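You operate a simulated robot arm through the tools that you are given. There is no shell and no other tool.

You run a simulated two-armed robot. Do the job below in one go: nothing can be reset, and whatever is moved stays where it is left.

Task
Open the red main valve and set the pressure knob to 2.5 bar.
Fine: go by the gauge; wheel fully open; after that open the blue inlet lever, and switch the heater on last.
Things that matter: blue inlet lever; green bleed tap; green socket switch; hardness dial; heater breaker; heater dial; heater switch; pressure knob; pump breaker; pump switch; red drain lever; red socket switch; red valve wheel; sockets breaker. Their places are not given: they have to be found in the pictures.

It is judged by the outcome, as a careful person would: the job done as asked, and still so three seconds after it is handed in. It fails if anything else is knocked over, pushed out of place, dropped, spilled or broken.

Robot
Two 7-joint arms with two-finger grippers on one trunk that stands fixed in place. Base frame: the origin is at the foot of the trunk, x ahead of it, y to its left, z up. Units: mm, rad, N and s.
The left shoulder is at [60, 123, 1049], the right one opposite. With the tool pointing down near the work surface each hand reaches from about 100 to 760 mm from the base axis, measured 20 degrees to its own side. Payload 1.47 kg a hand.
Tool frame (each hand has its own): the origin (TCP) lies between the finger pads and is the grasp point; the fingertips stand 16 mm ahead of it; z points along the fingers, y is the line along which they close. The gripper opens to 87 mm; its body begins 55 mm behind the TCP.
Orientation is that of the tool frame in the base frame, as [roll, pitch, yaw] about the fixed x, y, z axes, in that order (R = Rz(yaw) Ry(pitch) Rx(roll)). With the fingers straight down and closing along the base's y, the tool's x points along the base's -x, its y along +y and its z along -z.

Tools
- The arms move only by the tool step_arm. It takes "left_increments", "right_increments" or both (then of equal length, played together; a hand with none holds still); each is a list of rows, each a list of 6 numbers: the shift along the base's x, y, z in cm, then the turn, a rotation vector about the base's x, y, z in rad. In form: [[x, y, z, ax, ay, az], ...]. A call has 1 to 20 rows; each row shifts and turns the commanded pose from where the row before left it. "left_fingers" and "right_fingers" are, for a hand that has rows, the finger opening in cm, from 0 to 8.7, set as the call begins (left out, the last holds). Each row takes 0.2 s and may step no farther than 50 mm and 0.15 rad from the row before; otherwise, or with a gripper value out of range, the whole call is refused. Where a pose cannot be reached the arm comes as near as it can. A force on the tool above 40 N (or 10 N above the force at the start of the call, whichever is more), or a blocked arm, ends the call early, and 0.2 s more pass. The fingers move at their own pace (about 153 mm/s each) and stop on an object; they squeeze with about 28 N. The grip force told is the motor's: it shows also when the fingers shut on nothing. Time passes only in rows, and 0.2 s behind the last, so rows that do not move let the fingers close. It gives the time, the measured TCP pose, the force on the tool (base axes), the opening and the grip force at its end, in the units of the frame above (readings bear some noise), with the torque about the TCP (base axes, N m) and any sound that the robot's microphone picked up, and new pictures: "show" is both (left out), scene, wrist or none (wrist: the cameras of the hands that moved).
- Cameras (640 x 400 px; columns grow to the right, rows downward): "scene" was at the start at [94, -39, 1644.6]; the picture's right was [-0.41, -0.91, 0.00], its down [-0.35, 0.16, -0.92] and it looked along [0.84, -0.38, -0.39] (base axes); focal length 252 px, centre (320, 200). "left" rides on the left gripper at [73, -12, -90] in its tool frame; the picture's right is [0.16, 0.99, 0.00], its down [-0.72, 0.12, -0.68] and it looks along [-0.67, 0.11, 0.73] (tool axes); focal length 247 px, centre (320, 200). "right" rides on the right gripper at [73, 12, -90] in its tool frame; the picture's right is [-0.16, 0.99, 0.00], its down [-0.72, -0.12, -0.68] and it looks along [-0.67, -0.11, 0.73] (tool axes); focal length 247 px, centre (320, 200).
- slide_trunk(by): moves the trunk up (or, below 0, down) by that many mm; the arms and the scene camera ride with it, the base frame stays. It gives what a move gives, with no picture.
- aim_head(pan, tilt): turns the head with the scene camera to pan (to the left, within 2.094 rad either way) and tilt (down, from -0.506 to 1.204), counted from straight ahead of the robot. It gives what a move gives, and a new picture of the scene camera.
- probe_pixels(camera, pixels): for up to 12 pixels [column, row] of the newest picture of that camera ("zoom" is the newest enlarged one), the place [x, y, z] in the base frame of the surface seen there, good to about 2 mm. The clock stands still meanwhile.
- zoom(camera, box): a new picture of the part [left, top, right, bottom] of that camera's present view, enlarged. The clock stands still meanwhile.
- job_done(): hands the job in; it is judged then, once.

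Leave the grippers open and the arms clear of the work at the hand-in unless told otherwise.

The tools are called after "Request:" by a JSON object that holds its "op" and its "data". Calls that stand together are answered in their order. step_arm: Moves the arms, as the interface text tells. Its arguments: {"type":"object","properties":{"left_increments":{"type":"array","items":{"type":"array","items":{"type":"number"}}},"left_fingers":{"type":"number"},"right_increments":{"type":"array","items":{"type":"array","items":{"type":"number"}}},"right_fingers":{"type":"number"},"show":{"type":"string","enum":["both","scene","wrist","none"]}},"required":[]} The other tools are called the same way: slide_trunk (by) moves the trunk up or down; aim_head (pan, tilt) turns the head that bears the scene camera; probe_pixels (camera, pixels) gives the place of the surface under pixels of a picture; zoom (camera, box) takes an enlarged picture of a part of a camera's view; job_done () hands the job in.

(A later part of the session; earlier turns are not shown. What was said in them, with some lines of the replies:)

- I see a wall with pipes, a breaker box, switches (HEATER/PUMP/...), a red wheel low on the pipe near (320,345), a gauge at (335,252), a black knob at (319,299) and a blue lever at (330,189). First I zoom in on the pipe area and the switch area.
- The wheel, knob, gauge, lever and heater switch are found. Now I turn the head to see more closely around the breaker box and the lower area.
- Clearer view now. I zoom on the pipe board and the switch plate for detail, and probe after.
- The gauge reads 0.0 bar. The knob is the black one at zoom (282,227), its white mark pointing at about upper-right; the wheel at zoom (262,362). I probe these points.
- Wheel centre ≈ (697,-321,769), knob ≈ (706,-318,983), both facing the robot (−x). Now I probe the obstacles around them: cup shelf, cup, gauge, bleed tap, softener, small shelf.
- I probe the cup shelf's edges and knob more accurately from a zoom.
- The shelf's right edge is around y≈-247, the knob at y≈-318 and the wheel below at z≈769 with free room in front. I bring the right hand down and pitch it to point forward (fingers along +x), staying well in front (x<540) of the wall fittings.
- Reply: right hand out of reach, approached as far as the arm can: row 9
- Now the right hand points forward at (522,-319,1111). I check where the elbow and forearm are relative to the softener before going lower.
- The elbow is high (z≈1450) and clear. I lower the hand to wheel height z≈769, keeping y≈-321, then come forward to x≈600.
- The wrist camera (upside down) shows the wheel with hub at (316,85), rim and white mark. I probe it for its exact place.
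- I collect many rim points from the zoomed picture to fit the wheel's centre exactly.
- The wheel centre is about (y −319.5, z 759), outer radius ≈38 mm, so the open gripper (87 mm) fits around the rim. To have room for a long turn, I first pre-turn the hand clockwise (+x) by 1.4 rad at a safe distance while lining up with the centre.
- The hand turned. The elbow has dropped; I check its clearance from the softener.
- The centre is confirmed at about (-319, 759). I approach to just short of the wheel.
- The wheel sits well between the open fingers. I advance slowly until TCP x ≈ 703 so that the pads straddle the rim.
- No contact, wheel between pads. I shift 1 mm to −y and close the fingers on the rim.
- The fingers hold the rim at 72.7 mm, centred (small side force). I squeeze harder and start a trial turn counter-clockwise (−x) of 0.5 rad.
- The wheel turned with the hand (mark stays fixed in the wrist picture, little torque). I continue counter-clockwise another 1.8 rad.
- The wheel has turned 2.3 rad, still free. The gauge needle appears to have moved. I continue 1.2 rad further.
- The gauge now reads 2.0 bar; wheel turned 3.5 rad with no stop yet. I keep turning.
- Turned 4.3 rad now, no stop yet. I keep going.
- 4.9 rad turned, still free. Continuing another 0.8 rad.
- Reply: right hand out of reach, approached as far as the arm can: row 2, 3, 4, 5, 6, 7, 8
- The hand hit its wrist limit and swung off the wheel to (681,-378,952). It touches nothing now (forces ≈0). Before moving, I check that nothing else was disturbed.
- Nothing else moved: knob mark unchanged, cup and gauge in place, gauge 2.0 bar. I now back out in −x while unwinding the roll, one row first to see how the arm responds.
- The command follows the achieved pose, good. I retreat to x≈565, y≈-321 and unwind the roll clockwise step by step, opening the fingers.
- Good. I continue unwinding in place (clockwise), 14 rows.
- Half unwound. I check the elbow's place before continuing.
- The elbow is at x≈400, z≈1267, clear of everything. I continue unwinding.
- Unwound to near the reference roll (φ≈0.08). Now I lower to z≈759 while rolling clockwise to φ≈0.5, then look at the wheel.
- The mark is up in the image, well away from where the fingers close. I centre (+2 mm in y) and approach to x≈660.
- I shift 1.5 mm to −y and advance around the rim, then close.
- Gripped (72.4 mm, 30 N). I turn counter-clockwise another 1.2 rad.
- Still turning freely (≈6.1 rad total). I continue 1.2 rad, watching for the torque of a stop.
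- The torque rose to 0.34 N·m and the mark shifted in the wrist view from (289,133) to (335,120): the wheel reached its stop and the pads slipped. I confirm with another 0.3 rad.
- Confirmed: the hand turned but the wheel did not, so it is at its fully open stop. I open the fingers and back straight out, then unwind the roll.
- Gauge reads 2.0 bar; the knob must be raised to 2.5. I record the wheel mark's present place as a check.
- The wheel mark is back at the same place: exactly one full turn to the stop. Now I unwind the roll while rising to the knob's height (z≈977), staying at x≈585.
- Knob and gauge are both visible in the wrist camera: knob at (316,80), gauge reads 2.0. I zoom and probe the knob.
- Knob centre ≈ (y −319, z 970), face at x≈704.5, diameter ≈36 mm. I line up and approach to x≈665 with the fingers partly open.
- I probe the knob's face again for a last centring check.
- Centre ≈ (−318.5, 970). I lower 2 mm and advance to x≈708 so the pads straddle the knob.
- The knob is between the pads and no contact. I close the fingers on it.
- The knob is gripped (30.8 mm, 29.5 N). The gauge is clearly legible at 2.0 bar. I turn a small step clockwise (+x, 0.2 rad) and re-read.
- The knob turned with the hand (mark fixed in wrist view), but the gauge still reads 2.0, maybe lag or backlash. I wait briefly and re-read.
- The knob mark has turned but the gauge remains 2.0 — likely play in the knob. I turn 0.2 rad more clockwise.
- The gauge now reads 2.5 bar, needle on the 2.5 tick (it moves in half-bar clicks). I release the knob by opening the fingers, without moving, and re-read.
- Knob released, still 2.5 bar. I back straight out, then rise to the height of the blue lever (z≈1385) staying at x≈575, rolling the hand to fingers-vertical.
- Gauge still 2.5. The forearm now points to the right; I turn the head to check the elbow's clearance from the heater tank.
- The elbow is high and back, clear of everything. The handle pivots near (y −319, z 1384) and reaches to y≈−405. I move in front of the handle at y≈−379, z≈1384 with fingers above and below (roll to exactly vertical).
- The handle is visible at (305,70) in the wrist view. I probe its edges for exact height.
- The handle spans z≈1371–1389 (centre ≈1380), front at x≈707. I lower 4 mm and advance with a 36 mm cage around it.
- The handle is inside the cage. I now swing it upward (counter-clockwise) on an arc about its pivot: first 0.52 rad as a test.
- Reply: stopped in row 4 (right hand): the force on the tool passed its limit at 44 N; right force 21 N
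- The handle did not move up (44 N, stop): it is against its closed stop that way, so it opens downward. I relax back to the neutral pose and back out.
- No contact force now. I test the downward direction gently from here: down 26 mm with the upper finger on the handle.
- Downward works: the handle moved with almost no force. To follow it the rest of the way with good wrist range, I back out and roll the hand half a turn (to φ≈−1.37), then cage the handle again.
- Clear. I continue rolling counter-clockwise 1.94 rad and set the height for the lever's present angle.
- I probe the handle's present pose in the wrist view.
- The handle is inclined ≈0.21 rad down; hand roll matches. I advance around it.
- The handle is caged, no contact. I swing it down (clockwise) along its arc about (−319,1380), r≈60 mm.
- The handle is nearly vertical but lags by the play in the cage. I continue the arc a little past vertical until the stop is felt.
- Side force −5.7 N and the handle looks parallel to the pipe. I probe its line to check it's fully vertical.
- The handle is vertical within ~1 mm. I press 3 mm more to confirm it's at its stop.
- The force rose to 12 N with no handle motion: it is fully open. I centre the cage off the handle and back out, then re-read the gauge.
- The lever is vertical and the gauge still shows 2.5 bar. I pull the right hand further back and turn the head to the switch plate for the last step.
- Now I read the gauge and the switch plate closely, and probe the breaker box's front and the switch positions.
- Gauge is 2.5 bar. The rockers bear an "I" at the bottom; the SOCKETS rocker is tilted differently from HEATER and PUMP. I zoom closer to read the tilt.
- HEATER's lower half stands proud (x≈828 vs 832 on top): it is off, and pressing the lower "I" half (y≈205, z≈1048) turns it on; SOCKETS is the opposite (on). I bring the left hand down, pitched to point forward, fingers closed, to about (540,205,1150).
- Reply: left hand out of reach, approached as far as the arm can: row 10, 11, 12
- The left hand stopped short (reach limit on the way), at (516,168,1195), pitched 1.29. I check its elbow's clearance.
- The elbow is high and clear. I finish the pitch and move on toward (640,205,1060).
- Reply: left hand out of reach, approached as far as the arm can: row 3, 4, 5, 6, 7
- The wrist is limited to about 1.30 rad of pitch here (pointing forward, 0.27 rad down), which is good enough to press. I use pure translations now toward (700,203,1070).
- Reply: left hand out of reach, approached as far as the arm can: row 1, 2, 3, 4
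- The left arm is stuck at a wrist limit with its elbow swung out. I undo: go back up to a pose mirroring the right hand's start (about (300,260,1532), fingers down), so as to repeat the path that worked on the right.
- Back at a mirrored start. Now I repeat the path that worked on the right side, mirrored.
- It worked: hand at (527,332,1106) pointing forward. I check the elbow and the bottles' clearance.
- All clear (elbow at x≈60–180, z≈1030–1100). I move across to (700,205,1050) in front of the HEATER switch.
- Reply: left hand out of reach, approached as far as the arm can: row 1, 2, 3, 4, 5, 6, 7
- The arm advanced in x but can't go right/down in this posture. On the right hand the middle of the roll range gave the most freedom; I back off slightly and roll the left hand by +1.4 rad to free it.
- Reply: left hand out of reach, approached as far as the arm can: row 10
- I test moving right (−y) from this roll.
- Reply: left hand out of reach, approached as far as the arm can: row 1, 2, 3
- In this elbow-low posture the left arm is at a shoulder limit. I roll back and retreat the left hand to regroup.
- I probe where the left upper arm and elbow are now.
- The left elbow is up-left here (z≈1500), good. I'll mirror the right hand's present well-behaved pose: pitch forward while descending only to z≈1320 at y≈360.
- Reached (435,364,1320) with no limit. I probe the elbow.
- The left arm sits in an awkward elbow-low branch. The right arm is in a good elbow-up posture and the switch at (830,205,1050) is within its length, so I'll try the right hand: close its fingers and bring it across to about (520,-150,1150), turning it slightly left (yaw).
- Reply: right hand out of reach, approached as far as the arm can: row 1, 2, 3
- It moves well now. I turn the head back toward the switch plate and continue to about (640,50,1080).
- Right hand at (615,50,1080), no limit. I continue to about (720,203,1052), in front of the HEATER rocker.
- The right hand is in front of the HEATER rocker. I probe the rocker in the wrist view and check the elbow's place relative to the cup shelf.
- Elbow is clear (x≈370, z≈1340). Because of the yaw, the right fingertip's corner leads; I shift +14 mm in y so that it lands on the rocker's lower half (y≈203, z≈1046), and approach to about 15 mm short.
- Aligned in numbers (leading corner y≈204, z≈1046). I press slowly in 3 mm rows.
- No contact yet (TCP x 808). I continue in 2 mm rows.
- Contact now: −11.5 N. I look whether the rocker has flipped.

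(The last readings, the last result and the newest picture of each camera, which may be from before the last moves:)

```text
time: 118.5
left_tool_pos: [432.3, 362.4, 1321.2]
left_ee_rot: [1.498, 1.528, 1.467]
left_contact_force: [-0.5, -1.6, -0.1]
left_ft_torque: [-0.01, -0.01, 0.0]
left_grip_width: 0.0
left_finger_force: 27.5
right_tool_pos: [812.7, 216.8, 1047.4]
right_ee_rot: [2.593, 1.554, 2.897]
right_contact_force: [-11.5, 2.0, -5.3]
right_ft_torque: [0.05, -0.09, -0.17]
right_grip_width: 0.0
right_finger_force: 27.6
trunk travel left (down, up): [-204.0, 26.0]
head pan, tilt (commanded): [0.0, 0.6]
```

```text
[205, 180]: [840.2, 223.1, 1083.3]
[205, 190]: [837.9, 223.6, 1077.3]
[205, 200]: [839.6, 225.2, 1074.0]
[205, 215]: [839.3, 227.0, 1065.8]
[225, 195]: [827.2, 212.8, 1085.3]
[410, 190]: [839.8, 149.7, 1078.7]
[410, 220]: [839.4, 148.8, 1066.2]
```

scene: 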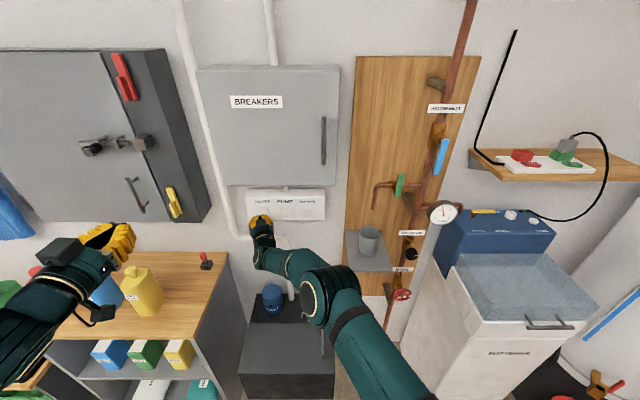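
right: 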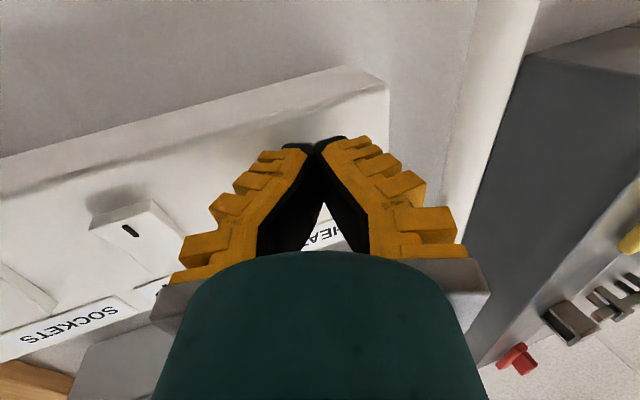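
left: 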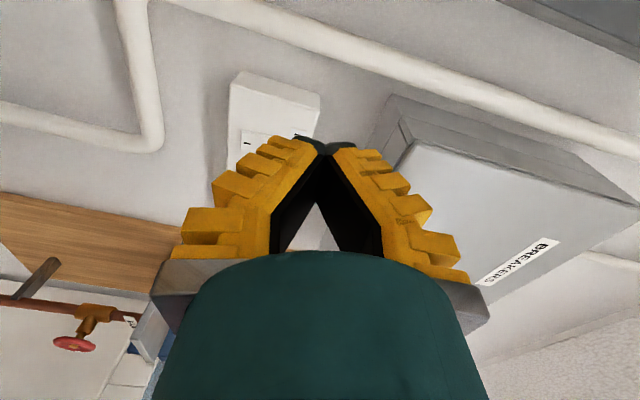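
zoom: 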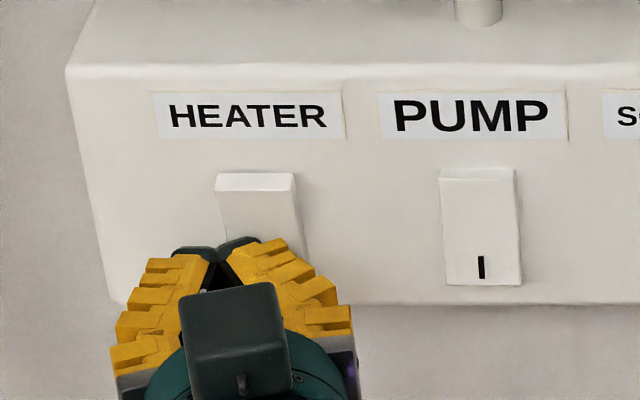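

The HEATER rocker has flipped (its top now stands proud, x≈827, like the SOCKETS one): it's on. I back straight out.

Request:
{"op": "step_arm", "data": {"right_increments": [[-1.0, 0, 0, 0, 0, 0], [-2.0, 0, 0, 0, 0, 0], [-2.0, 0, 0, 0, 0, 0], [-2.5, 0, 0, 0, 0, 0], [-2.5, 0, 0, 0, 0, 0], [-1.5, -2.0, 0.4, 0, 0, 0], [-1.5, -2.5, 0.5, 0, 0, 0], [-1.5, -2.5, 0.5, 0, 0, 0]], "right_fingers": 0, "show": "scene"}}

Request:
{"op": "zoom", "data": {"camera": "scene", "box": [235, 180, 335, 240]}}

```text
time: 120.3
left_tool_pos: [434.0, 362.8, 1320.4]
left_ee_rot: [1.511, 1.529, 1.481]
left_contact_force: [-0.9, -0.2, 0.9]
left_ft_torque: [-0.01, 0.0, 0.03]
left_grip_width: 0.0
left_finger_force: 28.3
right_tool_pos: [670.3, 144.9, 1060.3]
right_ee_rot: [2.458, 1.555, 2.761]
right_contact_force: [0.0, -0.6, -0.2]
right_ft_torque: [-0.01, 0.02, 0.0]
right_grip_width: 0.0
right_finger_force: 28.1
trunk travel left (down, up): [-204.0, 26.0]
head pan, tilt (commanded): [0.0, 0.6]
```

scene: 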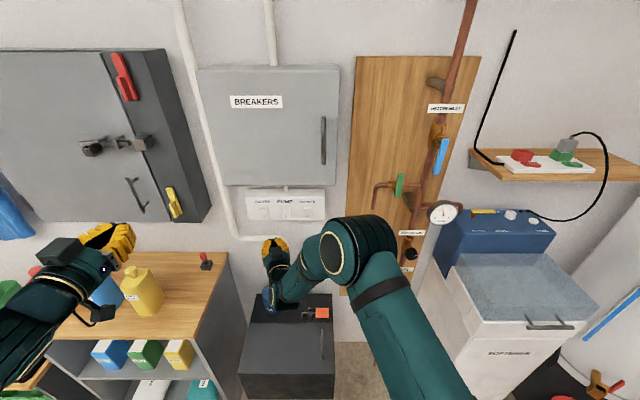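

```text
6.40 times, centred on (285, 210) of scene
```

zoom: 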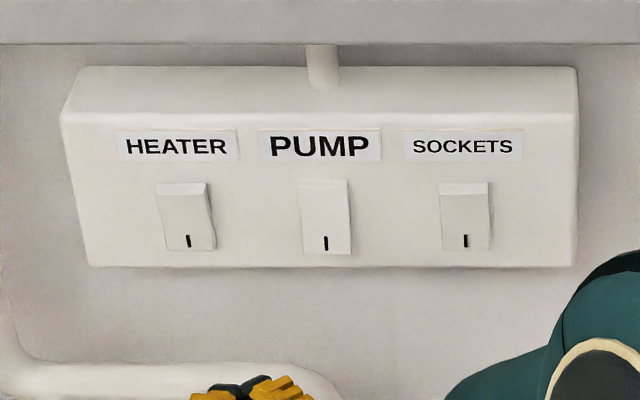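

HEATER now looks the same as SOCKETS (on); PUMP unchanged. I retrace the right hand back the way it came.

Request:
{"op": "step_arm", "data": {"right_increments": [[-1.4, -2.4, 0.5, 0, 0, 0], [-1.4, -2.4, 0.5, 0, 0, 0], [-1.4, -2.4, 0.5, 0, 0, 0], [-1.3, -2.4, 0.5, 0, 0, 0], [-1.0, -2.7, 1.0, 0, 0, 0], [-1.0, -2.7, 1.0, 0, 0, 0], [-1.0, -2.7, 1.0, 0, 0, 0], [-1.0, -2.7, 1.0, 0, 0, 0], [-1.0, -2.7, 1.0, 0, 0, 0], [-1.0, -2.7, 1.0, 0, 0, 0], [-1.0, -2.7, 1.0, 0, 0, 0], [-1.0, -2.5, 1.0, 0, 0, 0]], "right_fingers": 4, "show": "scene"}}

Request:
{"op": "aim_head", "data": {"pan": -0.5, "tilt": 0.5}}

```text
time: 122.9
left_tool_pos: [432.6, 361.2, 1322.2]
left_ee_rot: [1.502, 1.529, 1.472]
left_contact_force: [-0.2, -0.2, 1.2]
left_ft_torque: [0.0, 0.01, 0.02]
left_grip_width: 0.0
left_finger_force: 27.9
right_tool_pos: [532.6, -164.5, 1159.4]
right_ee_rot: [2.473, 1.553, 2.778]
right_contact_force: [-0.1, -0.3, 0.3]
right_ft_torque: [-0.01, 0.02, -0.01]
right_grip_width: 46.0
right_finger_force: 3.8
trunk travel left (down, up): [-204.0, 26.0]
head pan, tilt (commanded): [0.0, 0.6]
```

scene: 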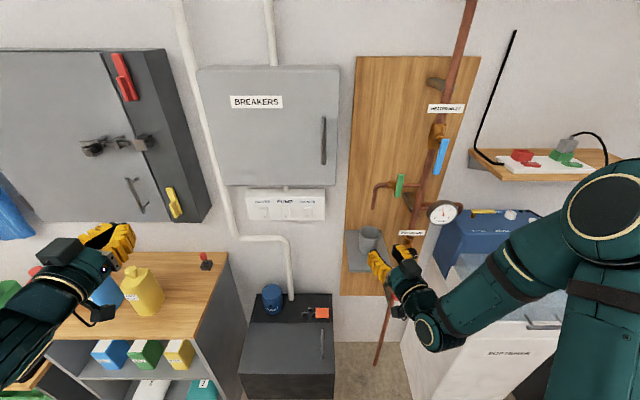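

```text
time: 123.9
left_tool_pos: [433.2, 362.0, 1321.1]
left_ee_rot: [1.514, 1.53, 1.485]
left_contact_force: [-0.3, 0.1, 0.4]
left_ft_torque: [0.0, -0.01, -0.02]
left_grip_width: 0.0
left_finger_force: 28.1
right_tool_pos: [534.3, -163.3, 1159.2]
right_ee_rot: [2.511, 1.553, 2.81]
right_contact_force: [-0.7, 0.5, 0.9]
right_ft_torque: [-0.01, 0.02, 0.04]
right_grip_width: 46.1
right_finger_force: 4.1
trunk travel left (down, up): [-204.0, 26.0]
head pan, tilt (commanded): [-0.499, 0.499]
```

scene: 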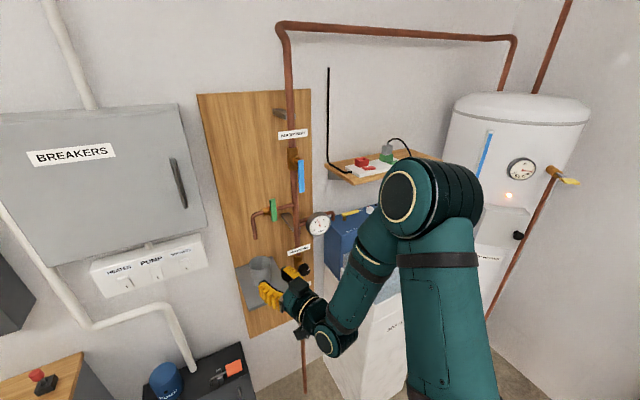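

The heater's indicator lamp at (509,195) is now lit. I move the right hand further back clear of the work and open both grippers.

Request:
{"op": "step_arm", "data": {"right_increments": [[-1.2, -1.2, 1.4, 0, 0, 0], [-1.2, -1.2, 1.4, 0, 0, 0], [-1.2, -1.2, 1.4, 0, 0, 0], [-1.2, -1.2, 1.4, 0, 0, 0], [-1.2, -1.2, 1.4, 0, 0, 0], [-1.2, -1.2, 1.4, 0, 0, 0]], "left_increments": [[-1.0, 0, 0, 0, 0, 0], [-1.0, 0, 0, 0, 0, 0], [-1.0, 0, 0, 0, 0, 0], [-1.0, 0, 0, 0, 0, 0], [0, 0, 0, 0, 0, 0], [0, 0, 0, 0, 0, 0]], "right_fingers": 8.7, "left_fingers": 8.7, "show": "scene"}}

Request:
{"op": "zoom", "data": {"camera": "scene", "box": [220, 120, 360, 360]}}

Request:
{"op": "zoom", "data": {"camera": "scene", "box": [300, 205, 340, 240]}}

Request:
{"op": "zoom", "data": {"camera": "scene", "box": [430, 80, 610, 280]}}

```text
time: 125.3
left_tool_pos: [398.9, 370.5, 1324.8]
left_ee_rot: [1.519, 1.529, 1.49]
left_contact_force: [-0.9, 0.0, -1.3]
left_ft_torque: [0.03, -0.02, -0.01]
left_grip_width: 86.8
left_finger_force: 0.1
left hand out of reach, approached as far as the arm can: row 3, 4
right_tool_pos: [483.4, -245.3, 1246.4]
right_ee_rot: [2.513, 1.554, 2.819]
right_contact_force: [0.2, -0.1, -0.5]
right_ft_torque: [0.01, -0.02, -0.03]
right_grip_width: 87.1
right_finger_force: 0.2
right hand out of reach, approached as far as the arm can: row 3, 4, 5, 6
trunk travel left (down, up): [-204.0, 26.0]
head pan, tilt (commanded): [-0.499, 0.499]
```

scene: 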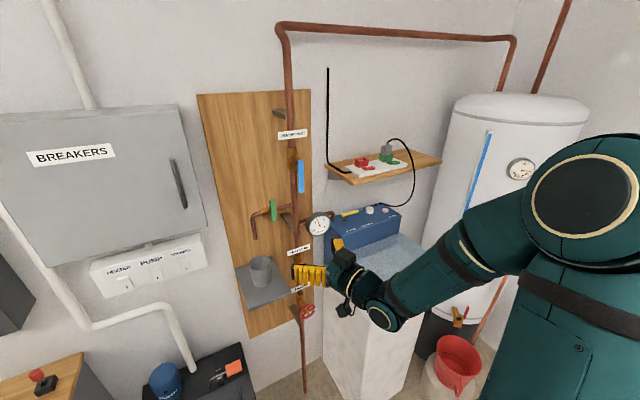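

```text
1.67 times, centred on (290, 240) of scene
```

zoom: 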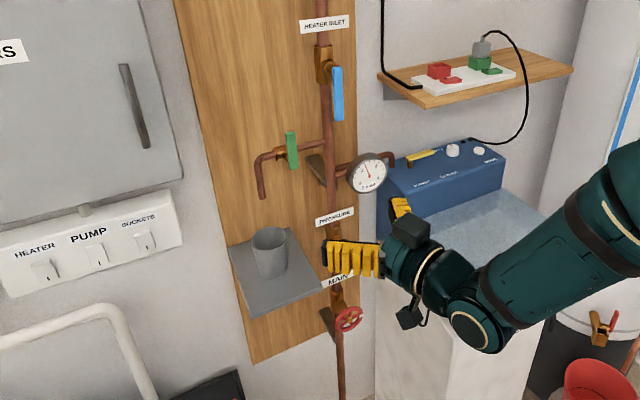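

```text
11.43 times, centred on (320, 222) of scene
```

zoom: 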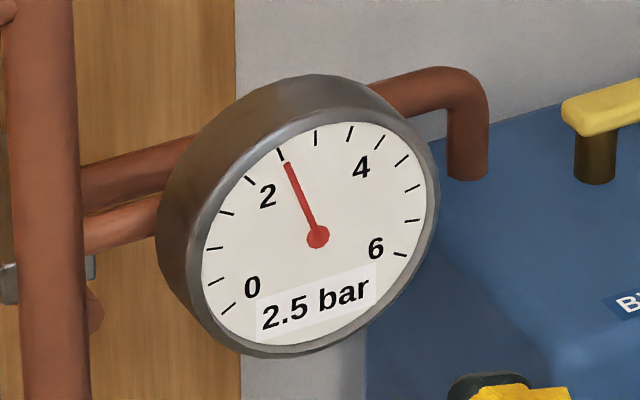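

```text
2.00 times, centred on (520, 180) of scene
```

zoom: 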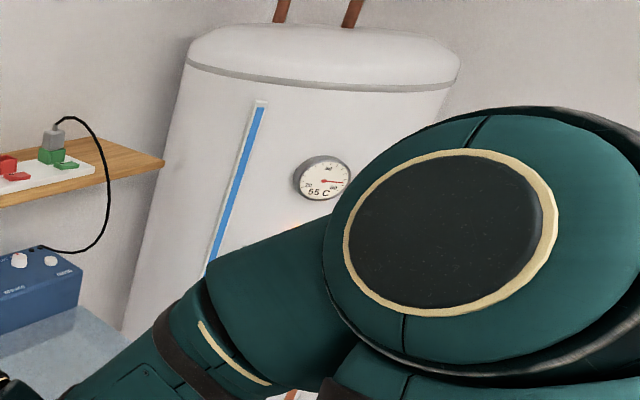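

Gauge 2.5 bar, lever vertical, wheel at its open stop, HEATER rocker on with lamp lit, PUMP/SOCKETS, bleed tap, cup and the rest unchanged. A last pause to confirm that all is steady before handing in.

Request:
{"op": "step_arm", "data": {"right_increments": [[0, 0, 0, 0, 0, 0], [0, 0, 0, 0, 0, 0], [0, 0, 0, 0, 0, 0], [0, 0, 0, 0, 0, 0], [0, 0, 0, 0, 0, 0]], "show": "none"}}

Request:
{"op": "aim_head", "data": {"pan": -0.3, "tilt": 0.6}}

Request:
{"op": "zoom", "data": {"camera": "scene", "box": [150, 80, 430, 320]}}

```text
time: 126.5
left_tool_pos: [400.2, 371.1, 1324.8]
left_ee_rot: [1.532, 1.528, 1.503]
left_contact_force: [-0.4, 0.0, 0.2]
left_ft_torque: [0.01, -0.01, 0.02]
left_grip_width: 86.9
left_finger_force: 0.0
right_tool_pos: [484.2, -245.3, 1245.8]
right_ee_rot: [2.51, 1.553, 2.815]
right_contact_force: [-0.1, -0.7, -0.7]
right_ft_torque: [-0.02, -0.01, 0.01]
right_grip_width: 86.9
right_finger_force: 0.0
trunk travel left (down, up): [-204.0, 26.0]
head pan, tilt (commanded): [-0.499, 0.499]
```

```text
time: 127.2
left_tool_pos: [400.7, 370.4, 1323.8]
left_ee_rot: [1.537, 1.529, 1.504]
left_contact_force: [-0.3, 0.2, -0.2]
left_ft_torque: [-0.02, -0.03, 0.02]
left_grip_width: 87.0
left_finger_force: 0.1
right_tool_pos: [484.5, -245.3, 1246.0]
right_ee_rot: [2.514, 1.554, 2.819]
right_contact_force: [0.5, -0.5, 0.0]
right_ft_torque: [0.01, 0.02, 0.0]
right_grip_width: 86.9
right_finger_force: 0.2
trunk travel left (down, up): [-204.0, 26.0]
head pan, tilt (commanded): [-0.3, 0.6]
```

scene: 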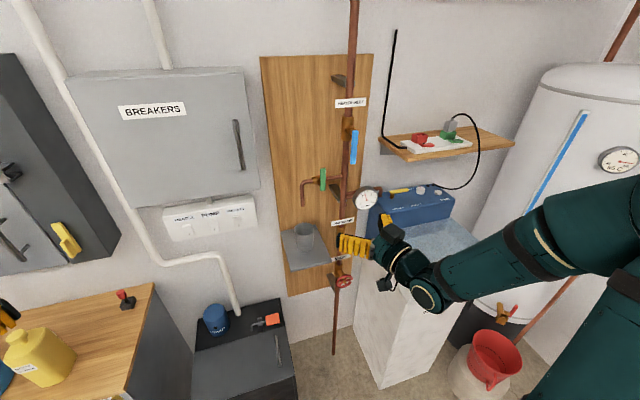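

```text
1.67 times, centred on (290, 200) of scene
```

zoom: 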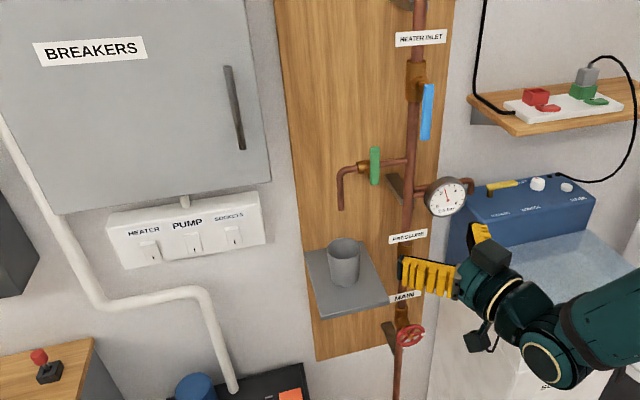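

Everything is steady: wheel fully open, gauge at 2.5 bar, blue inlet lever along the pipe, heater on, nothing else disturbed, grippers open and clear. I hand the job in.

Request:
{"op": "job_done", "data": {}}

```text
The job is handed in.
```

The job is done and handed in, in the order you asked:

1. **Red main valve:** I turned the wheel one full turn counter-clockwise until it stopped. The hand then slipped on the rim without moving the wheel, so it is fully open.
2. **Pressure knob:** I set it by the gauge, which went from 2.0 to 2.5 bar. It still read 2.5 bar on the last close reading, after the heater was on.
3. **Blue inlet lever:** It now lies along the pipe, at its stop. I first tried it upwards, and the arm's force limit ended that at 44 N. It did not move that way, and it opened easily downwards.
4. **Heater switch:** I pressed it last. The rocker now sits like the SOCKETS one, and the orange lamp on the water heater is lit.

While turning the wheel, the right hand once reached its wrist limit and swung off the rim. I checked straight afterwards: nothing had moved, and I then finished the turn.

In the final pictures, the pump and sockets switches, the bleed tap, the cup and the items around them look unchanged. I never opened the breaker box. Both grippers are open. The arms are clear, with the right hand about 19 cm in front of the pipe fittings.
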